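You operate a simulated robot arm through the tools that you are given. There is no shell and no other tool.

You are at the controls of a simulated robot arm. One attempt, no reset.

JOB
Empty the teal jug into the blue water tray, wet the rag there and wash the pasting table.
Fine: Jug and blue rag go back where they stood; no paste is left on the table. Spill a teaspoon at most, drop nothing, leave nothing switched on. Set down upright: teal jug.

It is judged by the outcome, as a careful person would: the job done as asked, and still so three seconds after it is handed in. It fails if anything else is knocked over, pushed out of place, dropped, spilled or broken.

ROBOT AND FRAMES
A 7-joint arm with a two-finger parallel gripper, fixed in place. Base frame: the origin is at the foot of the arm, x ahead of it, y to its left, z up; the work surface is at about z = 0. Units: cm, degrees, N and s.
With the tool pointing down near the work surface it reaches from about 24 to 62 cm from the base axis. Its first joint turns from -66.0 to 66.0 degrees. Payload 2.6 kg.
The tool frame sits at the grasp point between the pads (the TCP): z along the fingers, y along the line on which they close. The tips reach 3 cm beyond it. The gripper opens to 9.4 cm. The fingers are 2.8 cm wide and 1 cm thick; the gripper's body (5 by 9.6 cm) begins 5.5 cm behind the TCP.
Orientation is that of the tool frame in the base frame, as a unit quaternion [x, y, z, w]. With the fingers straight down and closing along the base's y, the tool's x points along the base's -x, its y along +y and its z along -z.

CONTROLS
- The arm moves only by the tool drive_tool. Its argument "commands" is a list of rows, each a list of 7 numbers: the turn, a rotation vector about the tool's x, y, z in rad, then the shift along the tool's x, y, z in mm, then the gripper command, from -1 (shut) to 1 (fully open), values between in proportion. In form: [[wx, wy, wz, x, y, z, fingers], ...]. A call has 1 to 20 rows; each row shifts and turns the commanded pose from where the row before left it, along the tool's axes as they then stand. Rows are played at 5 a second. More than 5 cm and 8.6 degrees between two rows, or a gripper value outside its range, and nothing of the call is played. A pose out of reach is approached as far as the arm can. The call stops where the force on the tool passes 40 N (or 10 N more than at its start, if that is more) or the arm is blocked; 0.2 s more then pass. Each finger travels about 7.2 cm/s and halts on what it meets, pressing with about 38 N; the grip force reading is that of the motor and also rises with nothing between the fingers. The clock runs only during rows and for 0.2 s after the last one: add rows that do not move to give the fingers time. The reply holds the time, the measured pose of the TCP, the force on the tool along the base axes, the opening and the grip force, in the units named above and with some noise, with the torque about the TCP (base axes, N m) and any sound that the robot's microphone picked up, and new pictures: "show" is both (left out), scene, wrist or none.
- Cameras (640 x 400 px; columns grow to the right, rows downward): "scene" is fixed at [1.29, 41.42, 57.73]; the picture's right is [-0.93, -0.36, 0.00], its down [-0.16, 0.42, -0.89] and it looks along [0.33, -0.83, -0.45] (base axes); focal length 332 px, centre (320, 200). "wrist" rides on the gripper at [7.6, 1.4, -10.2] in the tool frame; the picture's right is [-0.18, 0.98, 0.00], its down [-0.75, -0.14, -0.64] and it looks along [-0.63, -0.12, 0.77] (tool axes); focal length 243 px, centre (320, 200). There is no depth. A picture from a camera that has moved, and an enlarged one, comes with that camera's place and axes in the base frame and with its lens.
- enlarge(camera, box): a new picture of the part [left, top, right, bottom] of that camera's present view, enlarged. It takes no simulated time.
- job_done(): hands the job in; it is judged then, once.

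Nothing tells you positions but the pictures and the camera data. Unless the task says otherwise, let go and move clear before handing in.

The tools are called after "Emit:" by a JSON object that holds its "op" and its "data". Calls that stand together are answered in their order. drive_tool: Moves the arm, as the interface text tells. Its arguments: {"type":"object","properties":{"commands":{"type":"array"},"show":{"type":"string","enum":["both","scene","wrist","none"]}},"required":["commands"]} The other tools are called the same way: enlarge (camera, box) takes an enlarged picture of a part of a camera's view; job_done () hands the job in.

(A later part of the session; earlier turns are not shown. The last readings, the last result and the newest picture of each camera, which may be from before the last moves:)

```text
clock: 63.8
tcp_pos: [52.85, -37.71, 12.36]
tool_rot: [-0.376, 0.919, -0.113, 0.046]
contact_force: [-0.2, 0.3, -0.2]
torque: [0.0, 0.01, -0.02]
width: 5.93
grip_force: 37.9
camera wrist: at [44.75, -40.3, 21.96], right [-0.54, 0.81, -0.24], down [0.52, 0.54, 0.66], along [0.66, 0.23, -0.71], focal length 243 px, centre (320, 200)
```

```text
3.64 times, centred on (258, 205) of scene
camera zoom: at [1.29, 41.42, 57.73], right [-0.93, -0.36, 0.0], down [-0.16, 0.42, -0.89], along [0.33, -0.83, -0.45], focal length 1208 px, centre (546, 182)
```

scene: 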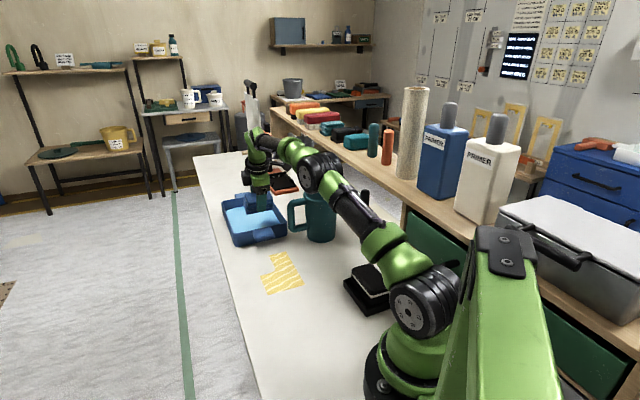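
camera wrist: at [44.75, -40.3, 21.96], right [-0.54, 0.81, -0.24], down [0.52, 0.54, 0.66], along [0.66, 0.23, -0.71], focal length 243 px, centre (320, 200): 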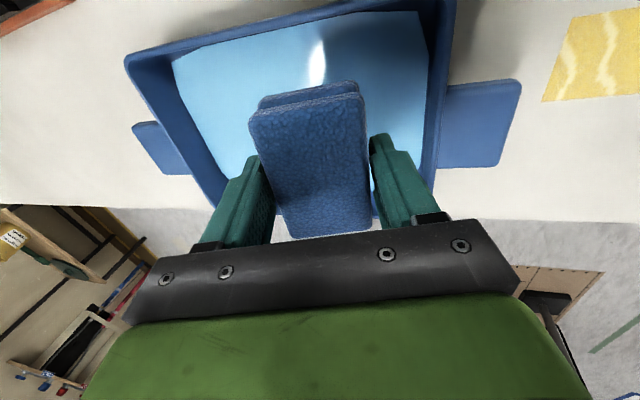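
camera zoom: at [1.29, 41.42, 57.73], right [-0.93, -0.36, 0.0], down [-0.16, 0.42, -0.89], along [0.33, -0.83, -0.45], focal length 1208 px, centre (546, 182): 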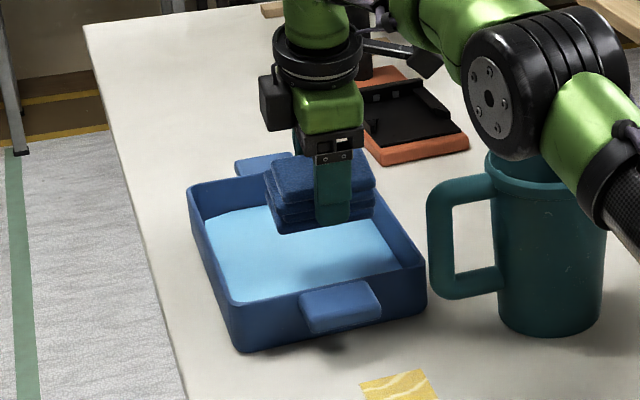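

The rag is over the water, with clearance to the near wall. I'll lower it toward the water.

Emit:
{"op": "drive_tool", "data": {"commands": [[0, 0, 0, 0, 3.5, 14, -1], [0, 0, 0, 0, 3.5, 14, -1], [0, 0, 0, 0, 3.5, 14, -1], [0, 0, 0, 0, 2.9, 11.5, -1], [0, 0, 0, 0, 0, 0, -1]], "show": "both"}}

Emit:
{"op": "enlarge", "data": {"camera": "scene", "box": [198, 150, 318, 260]}}

```text
clock: 65.0
tcp_pos: [52.83, -37.88, 6.73]
tool_rot: [-0.375, 0.919, -0.113, 0.047]
contact_force: [0.0, 0.4, -0.4]
torque: [0.02, 0.0, 0.02]
width: 5.94
grip_force: 38.1
camera wrist: at [44.77, -40.4, 16.33], right [-0.54, 0.81, -0.24], down [0.52, 0.54, 0.66], along [0.66, 0.23, -0.71], focal length 243 px, centre (320, 200)
```

scene: 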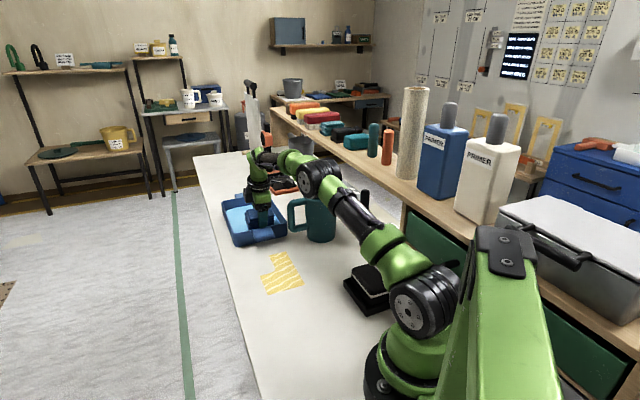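
wrist: 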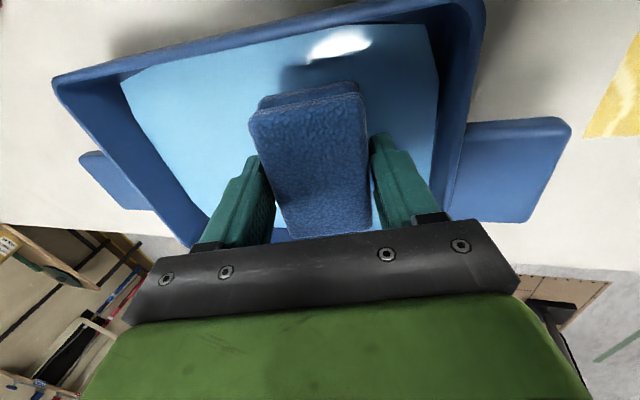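

```text
3.64 times, centred on (258, 205) of scene
camera zoom: at [1.29, 41.42, 57.73], right [-0.93, -0.36, 0.0], down [-0.16, 0.42, -0.89], along [0.33, -0.83, -0.45], focal length 1208 px, centre (546, 182)
```

zoom: 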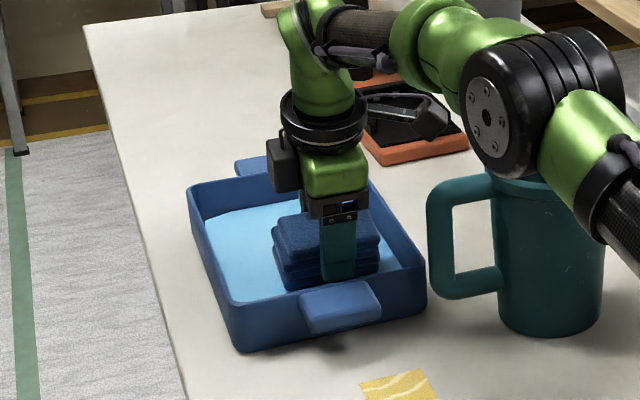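

Emit:
{"op": "drive_tool", "data": {"commands": [[0, 0, 0, 0, 1, 4, -1], [0, 0, 0, 0, 1, 4, -1], [0, 0, 0, 0, 0.7, 3, -1], [0, 0, 0, 0, 0, 0, -1], [0, 0, 0, 0, 0, 0, -1]], "show": "both"}}

Emit:
{"op": "enlarge", "data": {"camera": "wrist", "box": [180, 0, 480, 240]}}

Emit:
{"op": "enlarge", "data": {"camera": "scene", "box": [228, 180, 308, 250]}}

```text
clock: 66.2
tcp_pos: [52.74, -38.01, 5.82]
tool_rot: [-0.376, 0.919, -0.113, 0.046]
contact_force: [0.4, -0.1, -1.2]
torque: [-0.02, 0.03, 0.01]
width: 5.9
grip_force: 38.3
camera wrist: at [44.68, -40.44, 15.27], right [-0.54, 0.81, -0.24], down [0.52, 0.54, 0.66], along [0.66, 0.23, -0.71], focal length 243 px, centre (320, 200)
```

scene: 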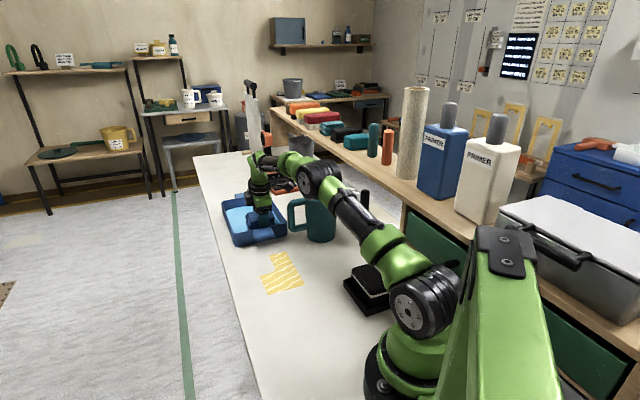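
wrist: 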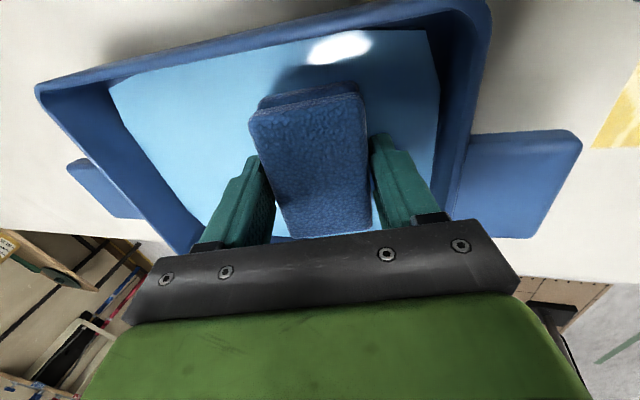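

```text
1.67 times, centred on (330, 120) of wrist
camera zoom: at [44.68, -40.44, 15.27], right [-0.54, 0.81, -0.24], down [0.52, 0.54, 0.66], along [0.66, 0.23, -0.71], focal length 404 px, centre (303, 333)
```

zoom: 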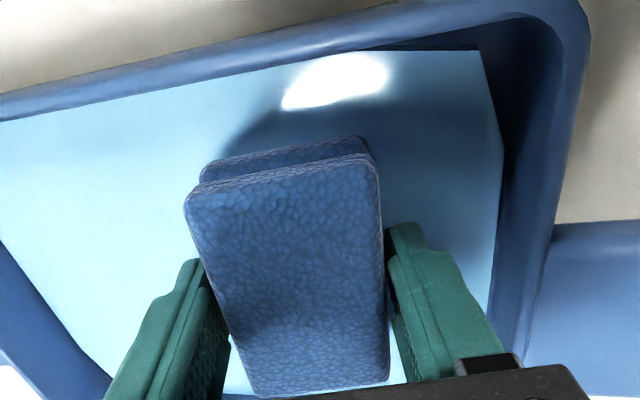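

```text
5.71 times, centred on (268, 215) of scene
camera zoom: at [1.29, 41.42, 57.73], right [-0.93, -0.36, 0.0], down [-0.16, 0.42, -0.89], along [0.33, -0.83, -0.45], focal length 1898 px, centre (617, 114)
```

zoom: 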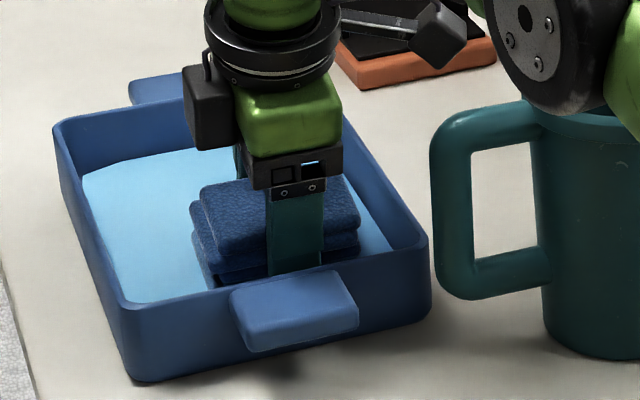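

The rag's lower edge is just entering the water. I'll go a little deeper in small steps, watching the force.

Emit:
{"op": "drive_tool", "data": {"commands": [[0, 0, 0, 0, 0.5, 2, -1], [0, 0, 0, 0, 0.5, 2, -1], [-0.03, 0, 0, 0, 0, 0, -1], [-0.03, 0, 0, 0, 0, 0, -1], [0, 0, 0, 0, 0, 0, -1], [0, 0, 0, 0, 0, 0, -1]], "show": "both"}}

Emit:
{"op": "enlarge", "data": {"camera": "wrist", "box": [180, 0, 480, 240]}}

Emit:
{"op": "enlarge", "data": {"camera": "scene", "box": [228, 180, 308, 250]}}

```text
clock: 67.6
tcp_pos: [52.77, -37.88, 5.28]
tool_rot: [-0.377, 0.922, -0.085, 0.035]
contact_force: [-0.5, -0.1, -0.6]
torque: [-0.04, -0.01, 0.03]
width: 5.94
grip_force: 38.3
camera wrist: at [45.06, -40.82, 15.11], right [-0.55, 0.82, -0.18], down [0.55, 0.51, 0.66], along [0.63, 0.26, -0.73], focal length 243 px, centre (320, 200)
```

scene: 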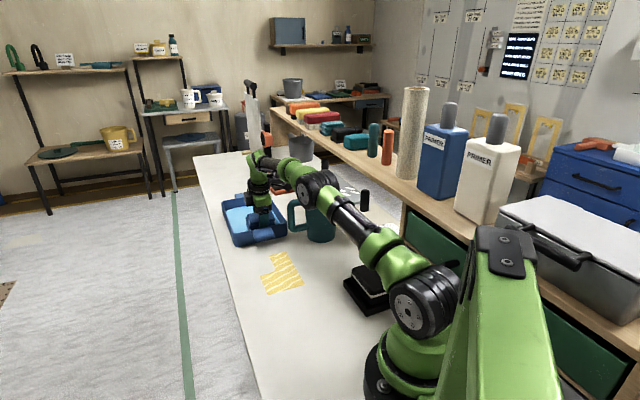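
wrist: 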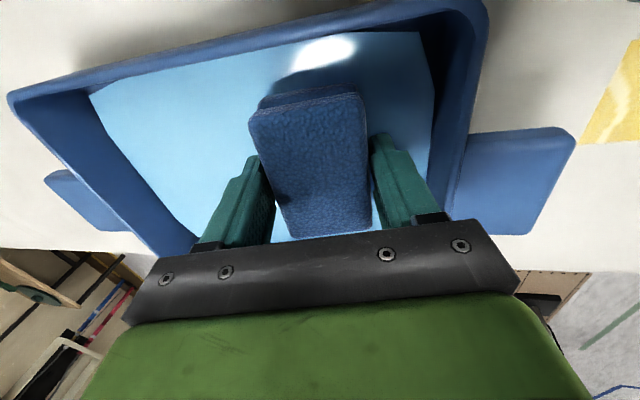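

```text
1.67 times, centred on (330, 120) of wrist
camera zoom: at [45.06, -40.82, 15.11], right [-0.55, 0.82, -0.18], down [0.55, 0.51, 0.66], along [0.63, 0.26, -0.73], focal length 404 px, centre (303, 333)
```

zoom: 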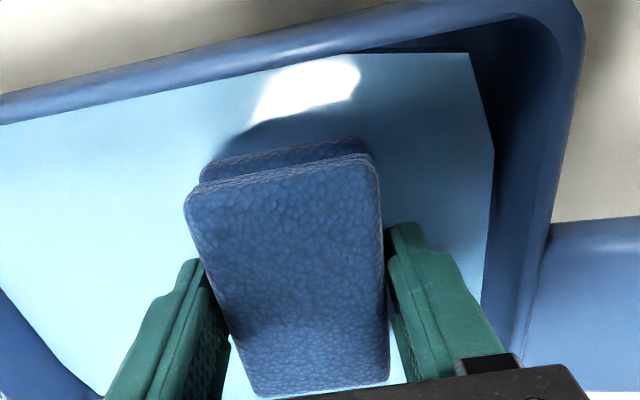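

```text
5.71 times, centred on (268, 215) of scene
camera zoom: at [1.29, 41.42, 57.73], right [-0.93, -0.36, 0.0], down [-0.16, 0.42, -0.89], along [0.33, -0.83, -0.45], focal length 1898 px, centre (617, 114)
```

zoom: 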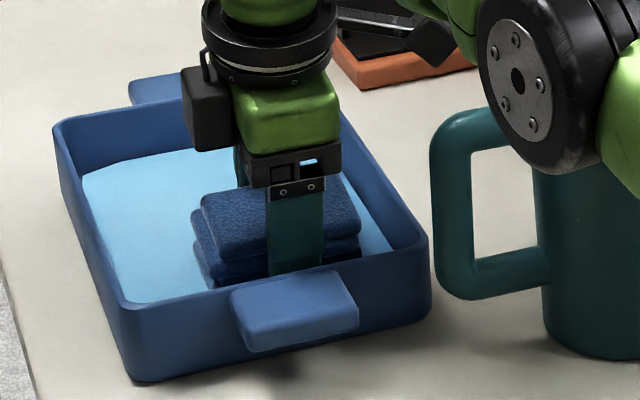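

Emit:
{"op": "drive_tool", "data": {"commands": [[0, 0, 0, 0, 0.4, 2, -1], [0, 0, 0, 0, 0, 0, -1], [0, 0, 0, 0, 0.4, 2, -1], [0, 0, 0, 0, 0, 0, -1]], "show": "scene"}}

Emit:
{"op": "enlarge", "data": {"camera": "scene", "box": [228, 180, 308, 250]}}

Emit:
{"op": "enlarge", "data": {"camera": "wrist", "box": [180, 0, 480, 240]}}

```text
clock: 68.6
tcp_pos: [52.82, -37.86, 5.18]
tool_rot: [-0.377, 0.921, -0.087, 0.037]
contact_force: [-4.5, 4.3, 16.1]
torque: [0.32, 0.39, -0.03]
width: 5.95
grip_force: 37.8
```

scene: 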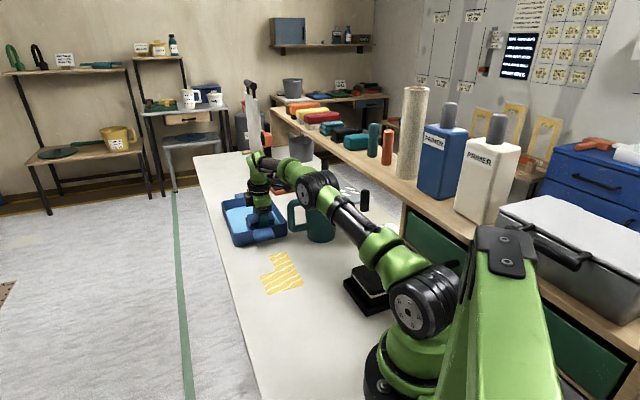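

```text
5.71 times, centred on (268, 215) of scene
camera zoom: at [1.28, 41.43, 57.73], right [-0.93, -0.36, 0.0], down [-0.16, 0.42, -0.89], along [0.33, -0.83, -0.45], focal length 1898 px, centre (617, 114)
```

zoom: 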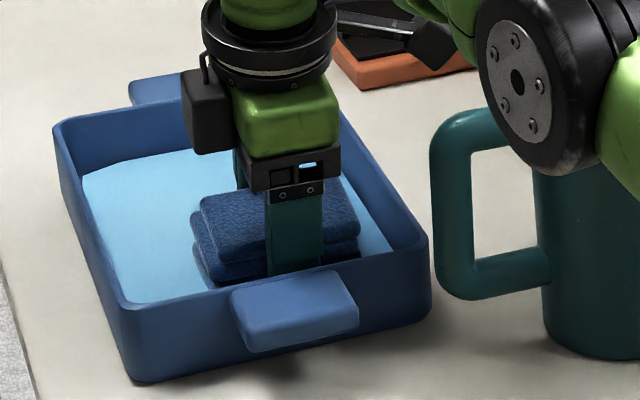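

```text
1.67 times, centred on (330, 120) of wrist
camera zoom: at [45.1, -40.82, 14.92], right [-0.55, 0.82, -0.18], down [0.55, 0.51, 0.66], along [0.63, 0.26, -0.73], focal length 404 px, centre (303, 333)
```

zoom: 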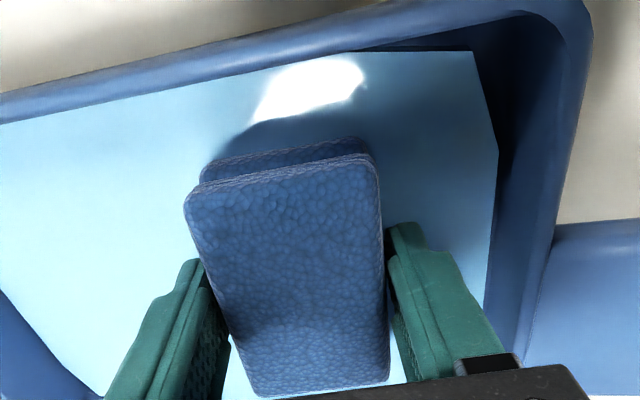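

The rag touched the tray floor at its inner edge, so the floor is at about 0.6. I'll raise slightly and move a bit closer, where less tilt is needed. That way the whole underside gets into the water.

Emit:
{"op": "drive_tool", "data": {"commands": [[0, 0, 0, 0, -1.5, -8, -1], [0, 0, 0, 6, 6, -1, -1], [-0.0325, 0, 0, 6, 6, -1, -1], [-0.0325, 0, 0, 0, 0, 0, -1], [0, 0, 0, 0, 0, 0, -1]], "show": "both"}}

Emit:
{"op": "enlarge", "data": {"camera": "wrist", "box": [180, 0, 480, 240]}}

Emit:
{"op": "enlarge", "data": {"camera": "scene", "box": [228, 180, 308, 250]}}

```text
clock: 69.8
tcp_pos: [51.13, -37.86, 5.71]
tool_rot: [-0.378, 0.924, -0.055, 0.022]
contact_force: [-0.4, -0.3, -0.8]
torque: [0.0, 0.0, 0.01]
width: 5.93
grip_force: 38.3
camera wrist: at [43.82, -41.23, 15.68], right [-0.55, 0.82, -0.12], down [0.58, 0.48, 0.65], along [0.6, 0.29, -0.75], focal length 243 px, centre (320, 200)
```

scene: 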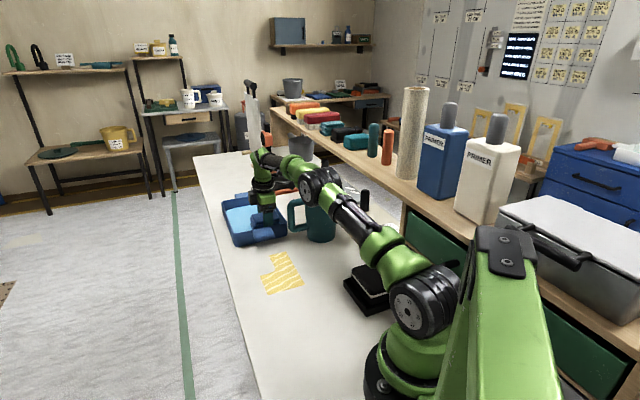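
wrist: 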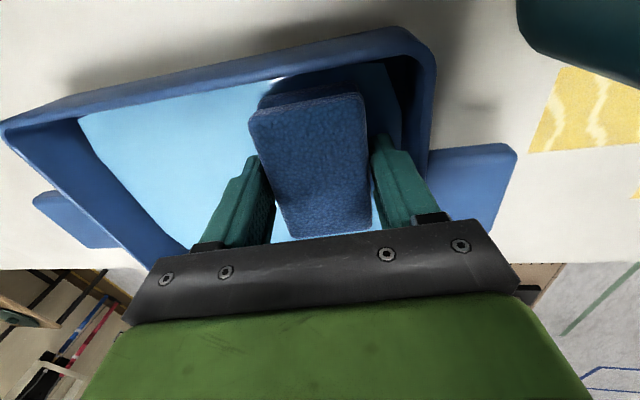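

```text
1.67 times, centred on (330, 120) of wrist
camera zoom: at [43.82, -41.23, 15.68], right [-0.55, 0.82, -0.12], down [0.58, 0.48, 0.65], along [0.6, 0.29, -0.75], focal length 404 px, centre (303, 333)
```

zoom: 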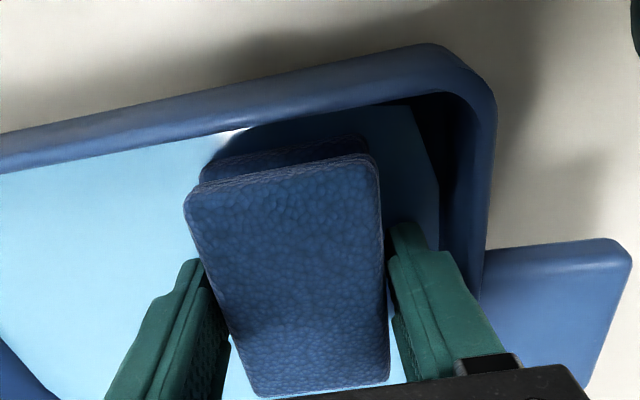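

```text
5.71 times, centred on (268, 215) of scene
camera zoom: at [1.29, 41.42, 57.73], right [-0.93, -0.36, 0.0], down [-0.16, 0.42, -0.89], along [0.33, -0.83, -0.45], focal length 1898 px, centre (617, 114)
```

zoom: 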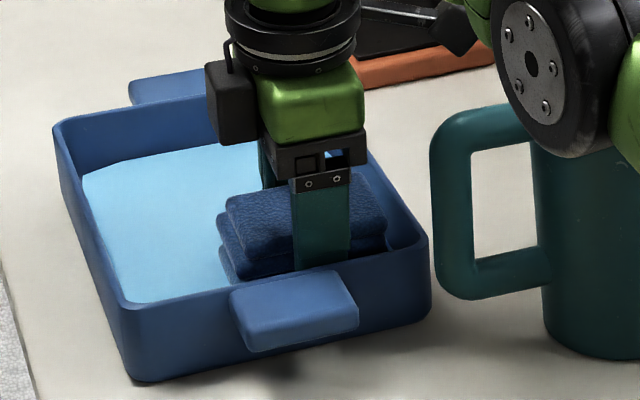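

Emit:
{"op": "drive_tool", "data": {"commands": [[0, 0, 0, 0, 0.3, 2.5, -1], [0, 0, 0, 0, 0.3, 2.5, -1], [0, 0, 0, 0, 0, 0, -1], [0, 0, 0, 0, 0, 0, -1]], "show": "none"}}

Emit:
{"op": "enlarge", "data": {"camera": "scene", "box": [228, 180, 308, 250]}}

```text
clock: 70.8
tcp_pos: [50.96, -37.9, 5.23]
tool_rot: [-0.378, 0.924, -0.057, 0.022]
contact_force: [-0.3, -0.5, -1.1]
torque: [0.02, 0.01, -0.03]
width: 5.95
grip_force: 37.7
```

```text
5.71 times, centred on (268, 215) of scene
camera zoom: at [1.29, 41.42, 57.73], right [-0.93, -0.36, 0.0], down [-0.16, 0.42, -0.89], along [0.33, -0.83, -0.45], focal length 1898 px, centre (617, 114)
```

zoom: 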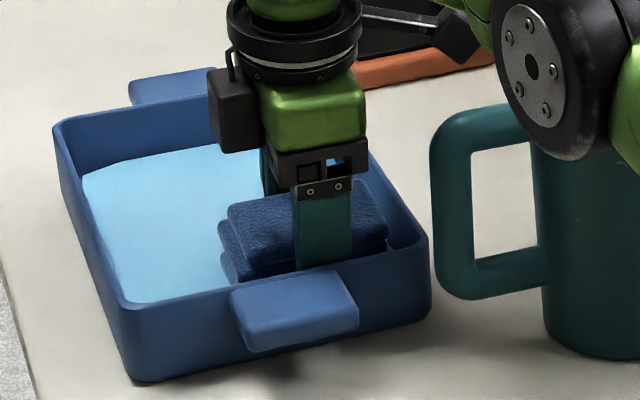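

The rag's lower layers are now under water. I'll hold a couple of seconds to soak, then lift it straight up and let it drip over the tray.

Emit:
{"op": "drive_tool", "data": {"commands": [[0, 0, 0, 0, 0, 1, -1], [0, 0, 0, 0, 0, 0, -1], [0, 0, 0, 0, 0, 0, -1], [0, 0, 0, 0, 0, 0, -1], [0, 0, 0, 0, 0, 0, -1], [0, 0, 0, 0, 0, 0, -1], [0, 0, 0, 0, 0, 0, -1], [0, 0, 0, 0, 0, 0, -1], [0, 0, 0, 0, 0, 0, -1], [0, 0, 0, 0, 0, 0, -1], [0, 0, 0, 0, 0, 0, -1], [0, 0, 0, 0, 0, 0, -1]], "show": "both"}}

```text
clock: 73.4
tcp_pos: [51.08, -37.86, 5.17]
tool_rot: [-0.378, 0.924, -0.056, 0.023]
contact_force: [-0.7, -0.4, -0.7]
torque: [0.02, 0.01, 0.04]
width: 5.95
grip_force: 38.5
camera wrist: at [43.81, -41.25, 15.11], right [-0.55, 0.82, -0.12], down [0.58, 0.48, 0.65], along [0.6, 0.29, -0.75], focal length 243 px, centre (320, 200)
```

scene: 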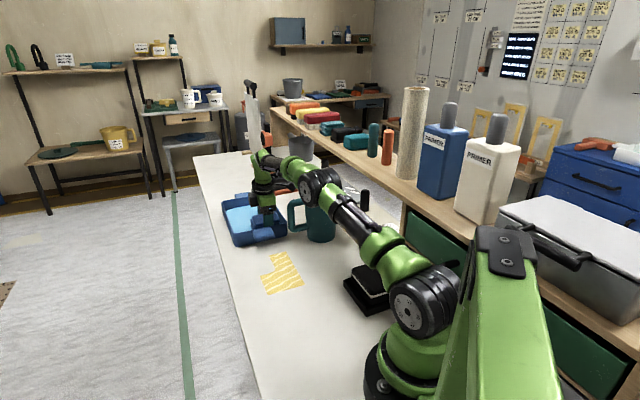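
wrist: 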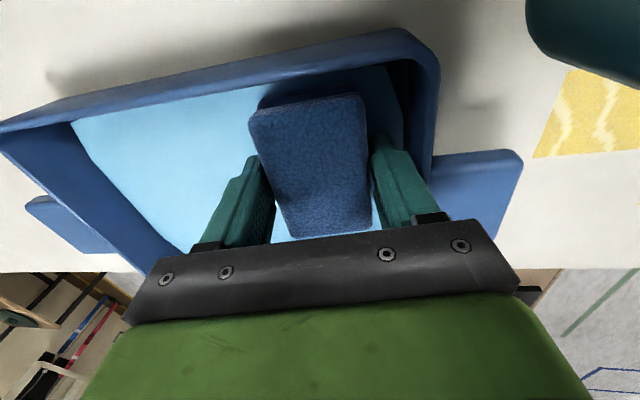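

Emit:
{"op": "drive_tool", "data": {"commands": [[0, 0, 0, 0, -0.8, -7, -1], [0, 0, 0, 0, -1, -9, -1], [0, 0, 0, 0, -1, -9, -1], [0, 0, 0, 0, -1, -9, -1], [0, 0, 0, 0, 0, 0, -1], [0, 0, 0, 0, 0, 0, -1], [0, 0, 0, 0, 0, 0, -1], [0, 0, 0, 0, 0, 0, -1], [0, 0, 0, 0, 0, 0, -1], [0, 0, 0, 0, 0, 0, -1]], "show": "both"}}

Emit:
{"op": "enlarge", "data": {"camera": "scene", "box": [228, 170, 308, 250]}}

Emit:
{"op": "enlarge", "data": {"camera": "wrist", "box": [180, 0, 480, 240]}}

```text
clock: 75.6
tcp_pos: [51.18, -37.82, 8.55]
tool_rot: [-0.378, 0.924, -0.055, 0.023]
contact_force: [0.1, -0.4, -0.8]
torque: [-0.02, 0.04, -0.02]
width: 5.95
grip_force: 38.0
camera wrist: at [43.86, -41.27, 18.59], right [-0.55, 0.82, -0.12], down [0.58, 0.48, 0.65], along [0.6, 0.29, -0.75], focal length 243 px, centre (320, 200)
```

scene: 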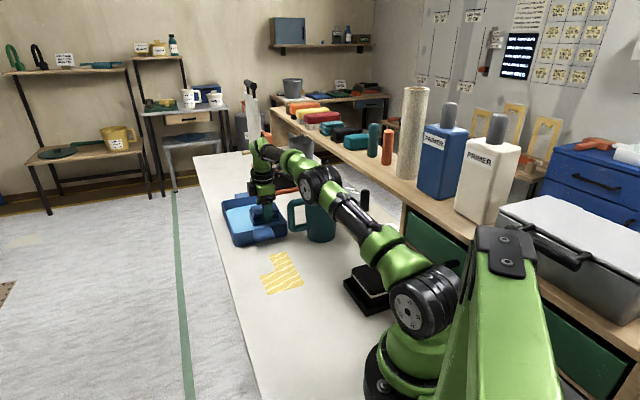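
wrist: 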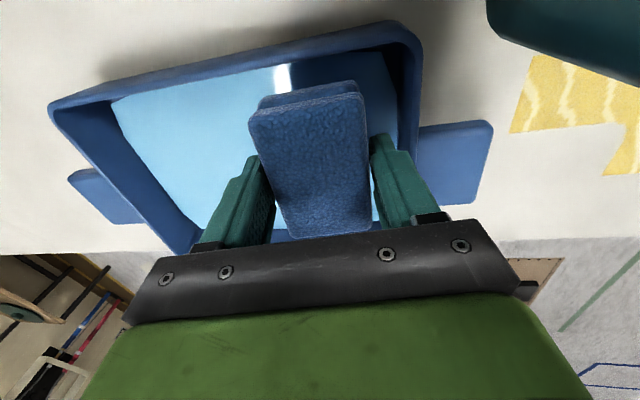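

```text
5.00 times, centred on (268, 210) of scene
camera zoom: at [1.29, 41.42, 57.73], right [-0.93, -0.36, 0.0], down [-0.16, 0.42, -0.89], along [0.33, -0.83, -0.45], focal length 1660 px, centre (580, 150)
```

zoom: 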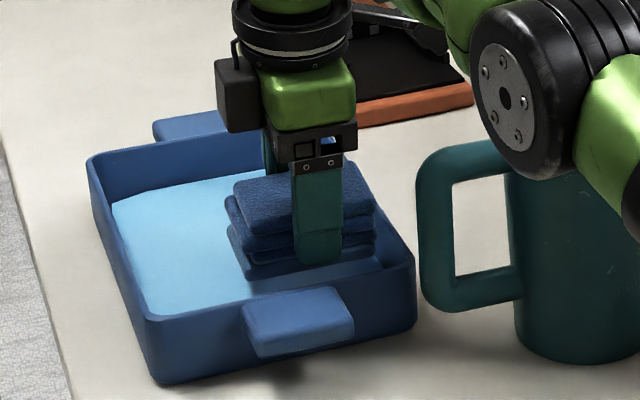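

```text
1.67 times, centred on (330, 120) of wrist
camera zoom: at [43.86, -41.27, 18.59], right [-0.55, 0.82, -0.12], down [0.58, 0.48, 0.65], along [0.6, 0.29, -0.75], focal length 404 px, centre (303, 333)
```

zoom: 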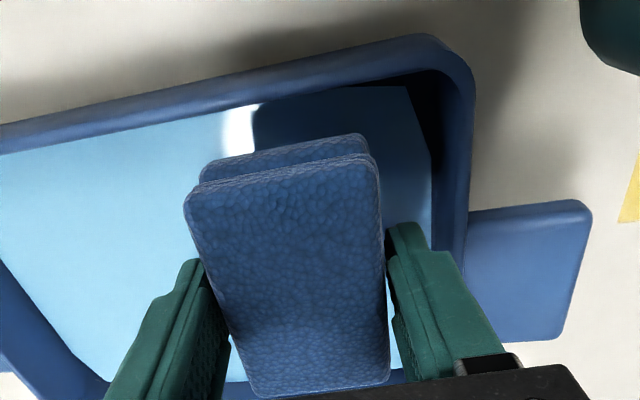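

The rag has been soaked and drips over the tray. I'll hold a bit longer, then lift over the rim and carry it level to above the start of the paste.

Emit:
{"op": "drive_tool", "data": {"commands": [[0, 0, 0, 0, 0, 0, -1], [0, 0, 0, 0, 0, 0, -1], [0, 0, 0, 0, 0, 0, -1], [0, 0, 0, 0, 0, 0, -1], [0, 0, 0, 0, 0, 0, -1], [0, 0, 0, 0, 0, 0, -1], [0, 0, 0, 0, 0, 0, -1], [0, 0, 0, 0, 0, 0, -1], [0, 0, 0, 0, -1, -10, -1], [0, 0, 0, 0, -1.5, -15, -1], [-0.0575, 0, -0.016, 0, 15, 0, -1], [-0.0575, 0, -0.016, 0, 25, 0, -1], [0, 0, 0, 0, 35, 0, -1], [0, 0, 0, 0, 38, 0, -1], [0, 0, 0, 0, 38, 0, -1], [0, 0, 0, 0, 38, 0, -1], [0, 0, 0, 0, 38, 0, -1], [0, 0, 0, 0, 38, 0, -1], [0, 0, 0, 0, 30, 0, -1], [0, 0, 0, 0, 0, 0, -1]], "show": "both"}}

```text
clock: 79.8
tcp_pos: [29.53, -17.34, 10.6]
tool_rot: [-0.394, 0.919, -0.003, 0.0]
contact_force: [-0.7, -0.1, 0.1]
torque: [0.02, 0.02, -0.02]
width: 5.92
grip_force: 37.6
camera wrist: at [23.31, -21.7, 20.83], right [-0.58, 0.81, -0.01], down [0.62, 0.45, 0.64], along [0.52, 0.37, -0.77], focal length 243 px, centre (320, 200)
```

scene: 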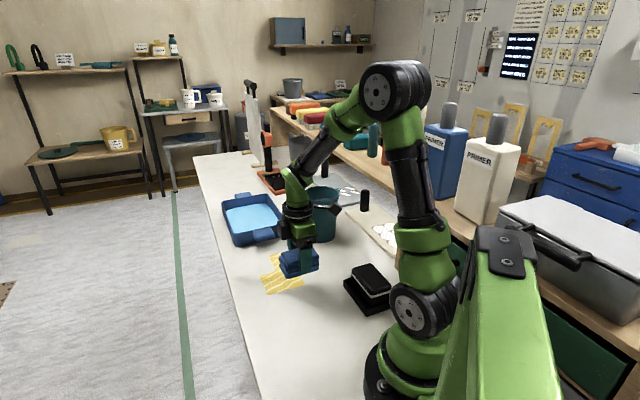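
wrist: 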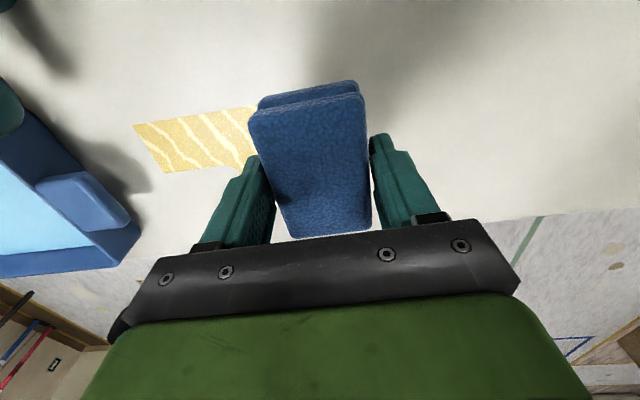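

The rag is at the start edge of the paste. I'll line up the first stroke and lower until it lightly presses the table.

Emit:
{"op": "drive_tool", "data": {"commands": [[0, 0, 0, -8, 0, 0, -1], [0, 0, 0, -7, 0, 15, -1], [0, 0, 0, 0, 0, 20, -1], [0, 0, 0, 0, 0, 18, -1], [0, 0, 0, 0, 0, 7, -1], [0, 0, 0, 0, 0, 3, -1], [0, 0, 0, 0, 0, 2, -1], [0, 0, 0, 0, 0, 0, -1]], "show": "both"}}

Emit:
{"op": "enlarge", "data": {"camera": "scene", "box": [228, 220, 348, 310]}}

```text
clock: 81.7
tcp_pos: [30.84, -16.3, 4.34]
tool_rot: [-0.394, 0.919, -0.003, 0.001]
contact_force: [-1.6, 1.5, 5.5]
torque: [0.16, -0.06, 0.03]
width: 5.95
grip_force: 38.2
stopped in row 8: the force on the tool passed its limit at 41 N (the readings are from after the stop); the commanded pose is now the measured one
camera wrist: at [24.58, -20.72, 14.44], right [-0.58, 0.81, -0.01], down [0.62, 0.45, 0.64], along [0.53, 0.37, -0.77], focal length 243 px, centre (320, 200)
```

scene: 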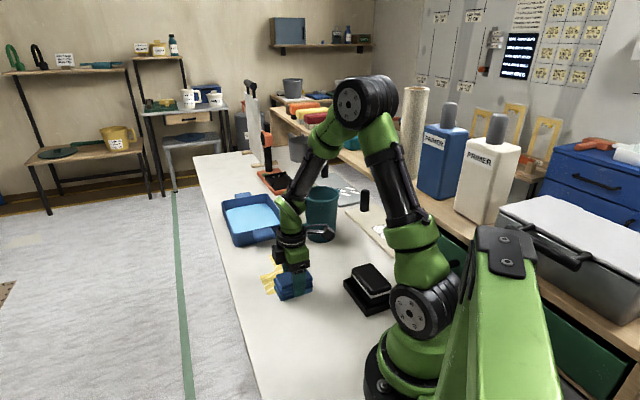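
wrist: 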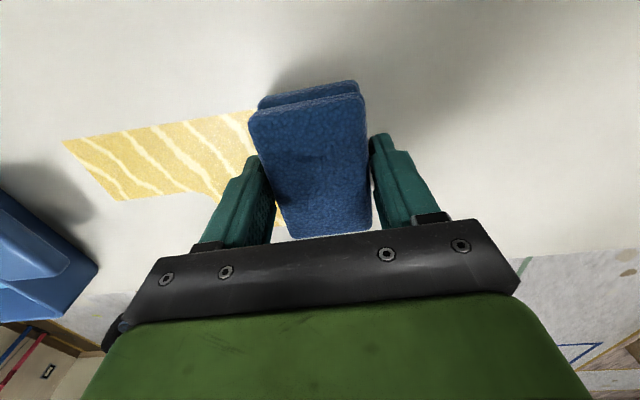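

```text
4.44 times, centred on (288, 265) of scene
camera zoom: at [1.29, 41.42, 57.73], right [-0.93, -0.36, 0.0], down [-0.16, 0.42, -0.89], along [0.33, -0.83, -0.45], focal length 1476 px, centre (462, -89)
```

zoom: 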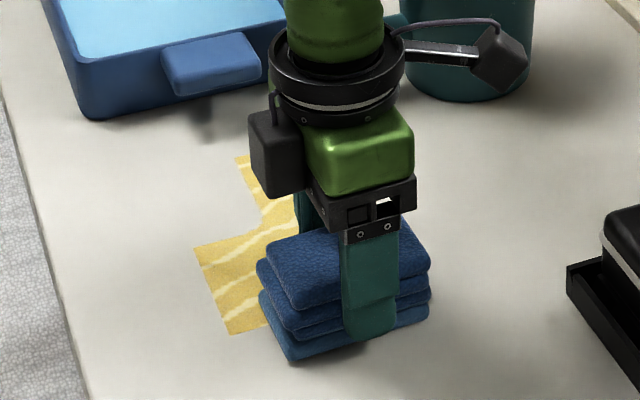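

The rag is pressing lightly (about 6 N) at the paste's edge. First stroke: along the paste toward the tray side.

Emit:
{"op": "drive_tool", "data": {"commands": [[-0.006, 0, 0, 0, -6, 0, -1], [0, 0, 0, 0, -12, 0, -1], [0, 0, 0, 0, -12, 0, -1], [0, 0, 0, 0, -12, 0, -1], [0, 0, 0, 0, -12, 0, -1], [0, 0, 0, 0, -12, 0, -1]], "show": "both"}}

Emit:
{"op": "enlarge", "data": {"camera": "scene", "box": [228, 220, 348, 310]}}

```text
clock: 83.1
tcp_pos: [35.78, -20.87, 4.21]
tool_rot: [-0.394, 0.919, -0.001, 0.0]
contact_force: [-6.4, 4.8, 14.5]
torque: [-0.1, -0.13, -0.04]
width: 5.92
grip_force: 37.5
camera wrist: at [29.47, -25.27, 14.43], right [-0.58, 0.81, 0.0], down [0.62, 0.45, 0.64], along [0.52, 0.37, -0.77], focal length 243 px, centre (320, 200)
```

scene: 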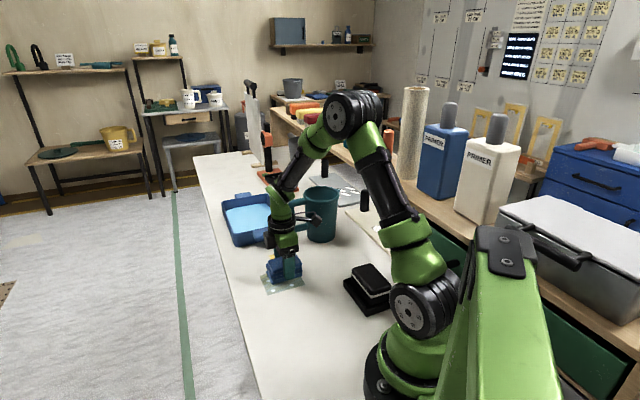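
wrist: 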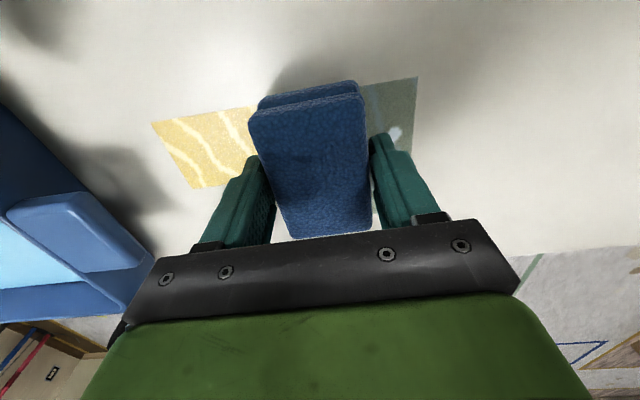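

```text
4.44 times, centred on (288, 265) of scene
camera zoom: at [1.28, 41.43, 57.73], right [-0.93, -0.36, 0.0], down [-0.16, 0.42, -0.89], along [0.33, -0.83, -0.45], focal length 1476 px, centre (462, -89)
```

zoom: 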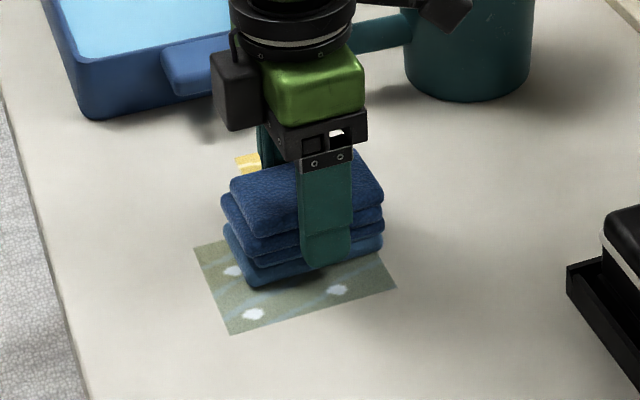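

The wet rag is working: the paste behind it has thinned to a grey film with clean spots, so it will need several passes. I'll continue the stroke to the far end.

Emit:
{"op": "drive_tool", "data": {"commands": [[0, 0, 0, 0, -12, 0, -1], [0, 0, 0, 0, -12, 0, -1], [0, 0, 0, 0, -12, 0, -1], [0, 0, 0, 0, -12, 0, -1], [0, 0, 0, 0, -12, 0, -1], [0, 0, 0, 0, -12, 0, -1], [0, 0, 0, 0, -8, 0, -1]], "show": "both"}}

Emit:
{"op": "enlarge", "data": {"camera": "scene", "box": [228, 210, 348, 300]}}

```text
clock: 84.7
tcp_pos: [41.43, -26.38, 4.26]
tool_rot: [-0.393, 0.92, 0.0, 0.0]
contact_force: [0.5, 0.5, -0.4]
torque: [0.01, 0.0, 0.03]
width: 5.9
grip_force: 38.3
camera wrist: at [35.21, -30.86, 14.49], right [-0.58, 0.81, 0.0], down [0.62, 0.45, 0.64], along [0.52, 0.37, -0.77], focal length 243 px, centre (320, 200)
```

scene: 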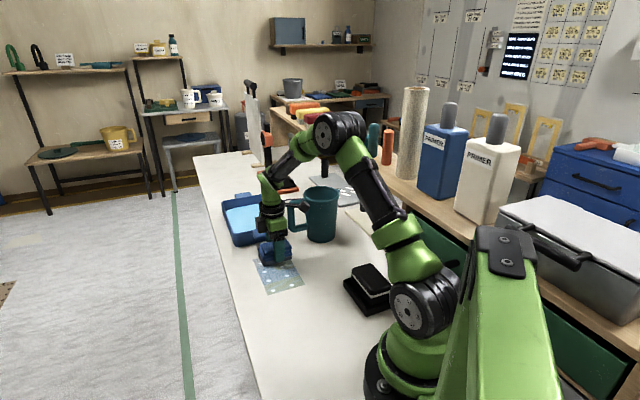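
wrist: 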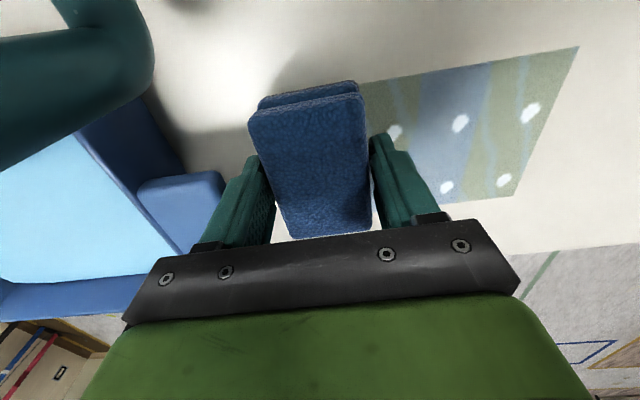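

```text
4.44 times, centred on (288, 255) of scene
camera zoom: at [1.29, 41.42, 57.73], right [-0.93, -0.36, 0.0], down [-0.16, 0.42, -0.89], along [0.33, -0.83, -0.45], focal length 1476 px, centre (462, -44)
```

zoom: 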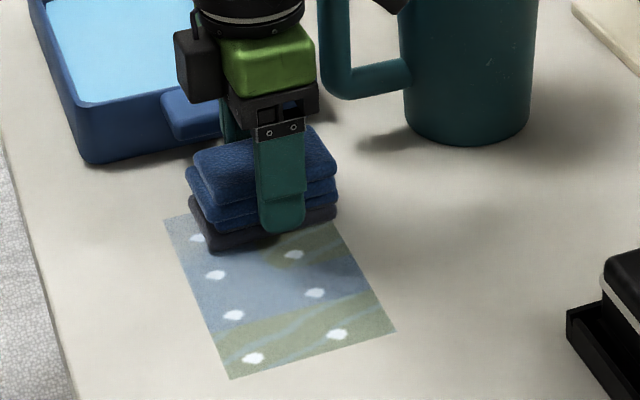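

Emit:
{"op": "enlarge", "data": {"camera": "wrist", "box": [340, 20, 620, 220]}}

Emit:
{"op": "enlarge", "data": {"camera": "scene", "box": [248, 235, 318, 300]}}

```text
2.00 times, centred on (480, 120) of wrist
camera zoom: at [35.21, -30.86, 14.49], right [-0.58, 0.81, 0.0], down [0.62, 0.45, 0.64], along [0.52, 0.37, -0.77], focal length 485 px, centre (0, 360)
```

zoom: 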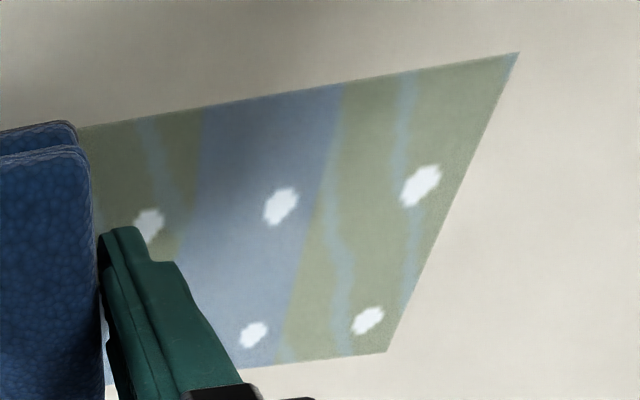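

```text
6.15 times, centred on (283, 268) of scene
camera zoom: at [1.29, 41.42, 57.73], right [-0.93, -0.36, 0.0], down [-0.16, 0.42, -0.89], along [0.33, -0.83, -0.45], focal length 2043 px, centre (548, -215)
```

zoom: 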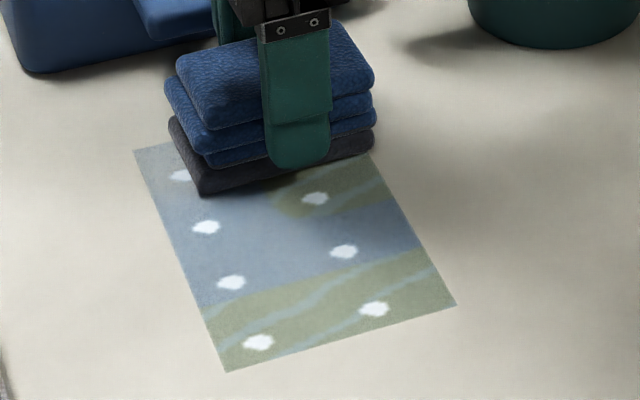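

The surface seems to be tracked in about 4–5 cm cells: greenish cells still hold thinned paste, bluish ones are just wet. Contact was lost at the far end, so I'll press lightly again and wipe back.

Emit:
{"op": "drive_tool", "data": {"commands": [[0, 0, 0, 0, 0, 0.6, -1], [0, 0, 0, 0, 0, 0.6, -1], [0, 0, 0, 0, 0, 0, -1]], "show": "none"}}

```text
clock: 85.5
tcp_pos: [41.47, -26.42, 4.28]
tool_rot: [-0.394, 0.919, -0.001, 0.0]
contact_force: [-3.8, -1.0, 13.6]
torque: [-0.09, 0.02, -0.01]
width: 5.95
grip_force: 37.6
```

Emit:
{"op": "drive_tool", "data": {"commands": [[0, 0, 0, 0, 8, -0.15, -1], [0, 0, 0, 0, 12, -0.15, -1], [0, 0, 0, 0, 12, -0.15, -1], [0, 0, 0, 0, 12, -0.15, -1], [0, 0, 0, 0, 12, -0.15, -1], [0, 0, 0, 0, 12, -0.15, -1], [0, 0, 0, 0, 12, 0, -1]], "show": "both"}}

Emit:
{"op": "enlarge", "data": {"camera": "scene", "box": [228, 210, 348, 300]}}

```text
clock: 87.1
tcp_pos: [35.86, -21.02, 4.13]
tool_rot: [-0.394, 0.919, -0.004, 0.001]
contact_force: [8.0, -8.1, 20.6]
torque: [0.03, 0.14, 0.07]
width: 5.96
grip_force: 38.4
camera wrist: at [29.52, -25.36, 14.39], right [-0.58, 0.81, -0.01], down [0.62, 0.45, 0.64], along [0.53, 0.37, -0.77], focal length 243 px, centre (320, 200)
```

scene: 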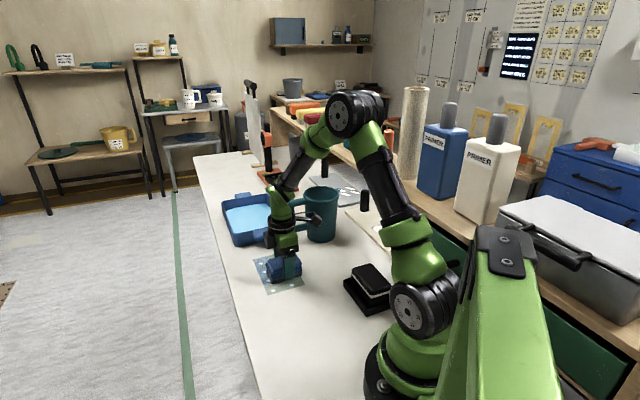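
wrist: 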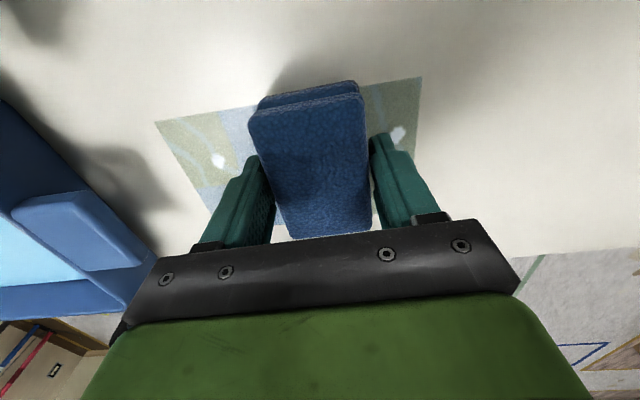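

```text
4.44 times, centred on (288, 255) of scene
camera zoom: at [1.28, 41.43, 57.73], right [-0.93, -0.36, 0.0], down [-0.16, 0.42, -0.89], along [0.33, -0.83, -0.45], focal length 1476 px, centre (462, -44)
```

zoom: 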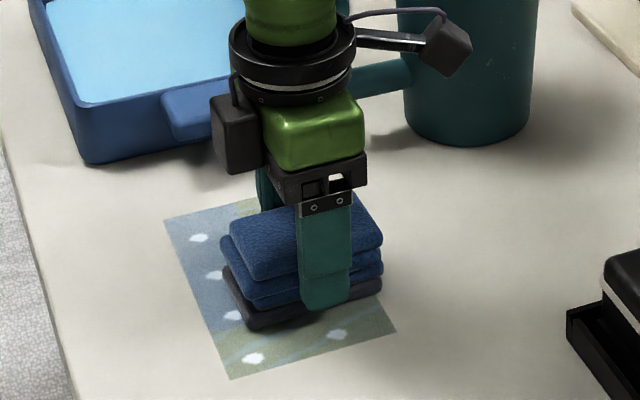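

Emit:
{"op": "drive_tool", "data": {"commands": [[0, 0, 0, 0, 8, -0.3, -1], [0, 0, 0, 0, 12, -0.1, -1], [0, 0, 0, 0, 12, 0, -1], [0, 0, 0, 0, 12, 0, -1], [0, 0, 0, 0, 12, 0, -1], [0, 0, 0, 0, 12, 0, -1], [0, 0, 0, 0, 4, 0, -1]], "show": "both"}}

Emit:
{"op": "enlarge", "data": {"camera": "scene", "box": [228, 220, 348, 310]}}

```text
clock: 88.7
tcp_pos: [30.39, -15.89, 4.29]
tool_rot: [-0.393, 0.92, 0.0, 0.0]
contact_force: [0.4, -0.7, 0.6]
torque: [0.01, -0.01, 0.01]
width: 5.93
grip_force: 38.2
camera wrist: at [24.09, -20.3, 14.43], right [-0.58, 0.81, 0.0], down [0.62, 0.45, 0.64], along [0.52, 0.37, -0.77], focal length 243 px, centre (320, 200)
```

scene: 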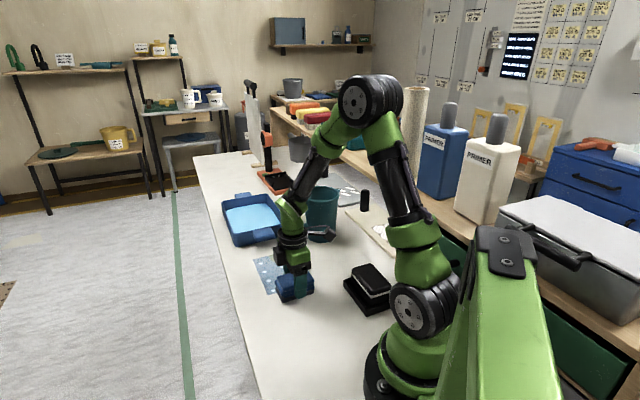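
wrist: 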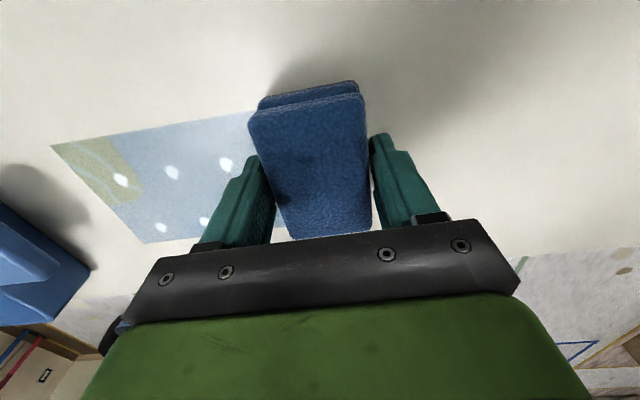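

```text
4.44 times, centred on (288, 265) of scene
camera zoom: at [1.29, 41.42, 57.73], right [-0.93, -0.36, 0.0], down [-0.16, 0.42, -0.89], along [0.33, -0.83, -0.45], focal length 1476 px, centre (462, -89)
```

zoom: 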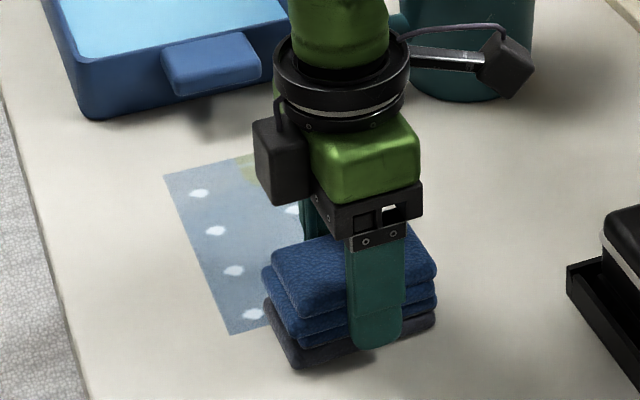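

Most of the patch is now just wet; only the far narrow cell still shows paste. I'll hop over to it and scrub there with firm contact.

Emit:
{"op": "drive_tool", "data": {"commands": [[0, 0, 0, 0, 0, -6, -1], [0, 0, 0, 3, -26, 0, -1], [0, 0, 0, 3, -26, 0, -1], [0, 0, 0, 0, -26, 0, -1], [0, 0, 0, 0, -22, 0, -1], [0, 0, 0, 0, 0, 4, -1], [0, 0, 0, 0, 0, 2, -1], [0, 0, 0, 0, 0, 0.6, -1], [0, 0, 0, 0, 0, 0, -1]], "show": "none"}}

```text
clock: 90.7
tcp_pos: [37.33, -23.34, 4.13]
tool_rot: [-0.392, 0.92, -0.002, 0.0]
contact_force: [-5.0, 0.9, 19.2]
torque: [0.11, 0.25, -0.03]
width: 5.97
grip_force: 38.5
```

Emit:
{"op": "drive_tool", "data": {"commands": [[0, 0, 0, 0, -10, 0, -1], [0, 0, 0, 0, -10, 0.1, -1], [0, 0, 0, 0, -10, 0.15, -1], [0, 0, 0, 0, -10, 0.2, -1], [0, 0, 0, 0, -10, 0.2, -1], [0, 0, 0, 0, -6, 0.2, -1], [0, 0, 0, 0, 0, 0, -1]], "show": "none"}}

```text
clock: 92.3
tcp_pos: [41.35, -27.01, 4.21]
tool_rot: [-0.393, 0.92, 0.0, 0.0]
contact_force: [-7.3, 8.6, 26.4]
torque: [0.23, 0.18, -0.05]
width: 5.95
grip_force: 38.2
```

Emit:
{"op": "drive_tool", "data": {"commands": [[0, 0, 0, 0, 10, -0.4, -1], [0, 0, 0, 0, 12, -0.2, -1], [0, 0, 0, 0, 12, -0.2, -1], [0, 0, 0, 0, 12, -0.1, -1], [0, 0, 0, 0, 12, -0.1, -1], [0, 0, 0, 0, 0, 0, -1]], "show": "both"}}

Emit:
{"op": "enlarge", "data": {"camera": "scene", "box": [228, 210, 348, 300]}}

Emit:
{"op": "enlarge", "data": {"camera": "wrist", "box": [60, 40, 360, 240]}}

```text
clock: 93.7
tcp_pos: [37.17, -23.23, 4.14]
tool_rot: [-0.392, 0.92, -0.001, 0.001]
contact_force: [4.2, -3.9, 11.7]
torque: [-0.24, -0.19, 0.05]
width: 5.96
grip_force: 37.8
camera wrist: at [30.94, -27.66, 14.37], right [-0.58, 0.81, 0.0], down [0.62, 0.45, 0.64], along [0.52, 0.37, -0.77], focal length 243 px, centre (320, 200)
```

scene: 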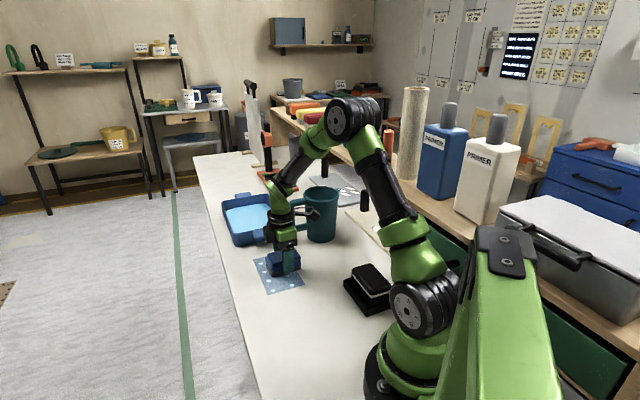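
wrist: 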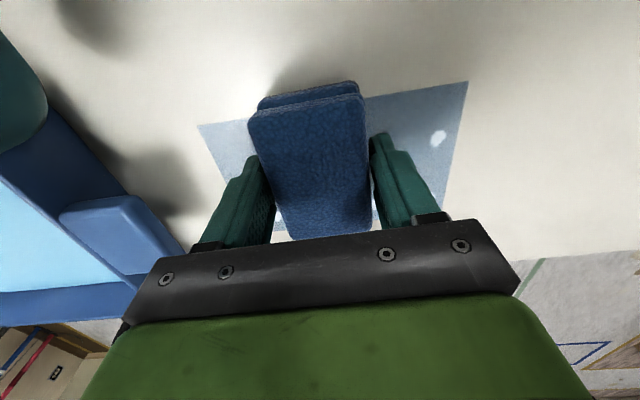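

```text
4.44 times, centred on (288, 255) of scene
camera zoom: at [1.28, 41.43, 57.73], right [-0.93, -0.36, 0.0], down [-0.16, 0.42, -0.89], along [0.33, -0.83, -0.45], focal length 1476 px, centre (462, -44)
```

zoom: 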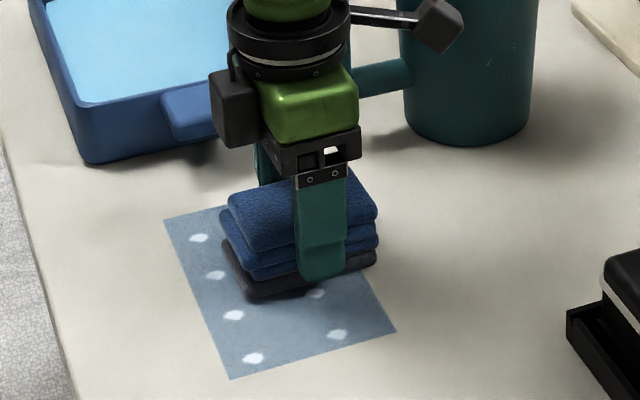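

```text
2.00 times, centred on (210, 140) of wrist
camera zoom: at [30.94, -27.66, 14.37], right [-0.58, 0.81, 0.0], down [0.62, 0.45, 0.64], along [0.52, 0.37, -0.77], focal length 485 px, centre (540, 320)
```

zoom: 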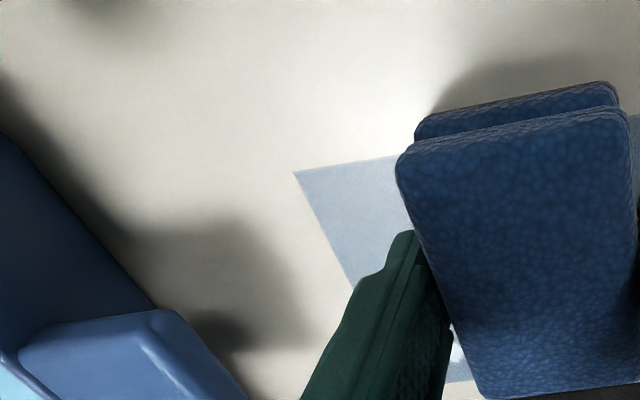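

No greenish paste remains visible; the whole patch shows only a wet film. To be thorough I'll wipe the other half of the width too, as a second overlapping track.

Emit:
{"op": "drive_tool", "data": {"commands": [[0, 0, 0, 0, 0, -5, -1], [0, 0, 0, -22, 0, 0, -1], [0, 0, 0, -22, 0, 0, -1], [0, 0, 0, 0, 0, 3.5, -1], [0, 0, 0, 0, 0, 1.4, -1], [0, 0, 0, 0, 0, 0, -1]], "show": "none"}}

```text
clock: 95.1
tcp_pos: [40.3, -19.84, 4.15]
tool_rot: [-0.393, 0.919, -0.001, 0.001]
contact_force: [-0.2, 1.1, 3.3]
torque: [-0.07, -0.01, 0.01]
width: 5.92
grip_force: 37.3
```

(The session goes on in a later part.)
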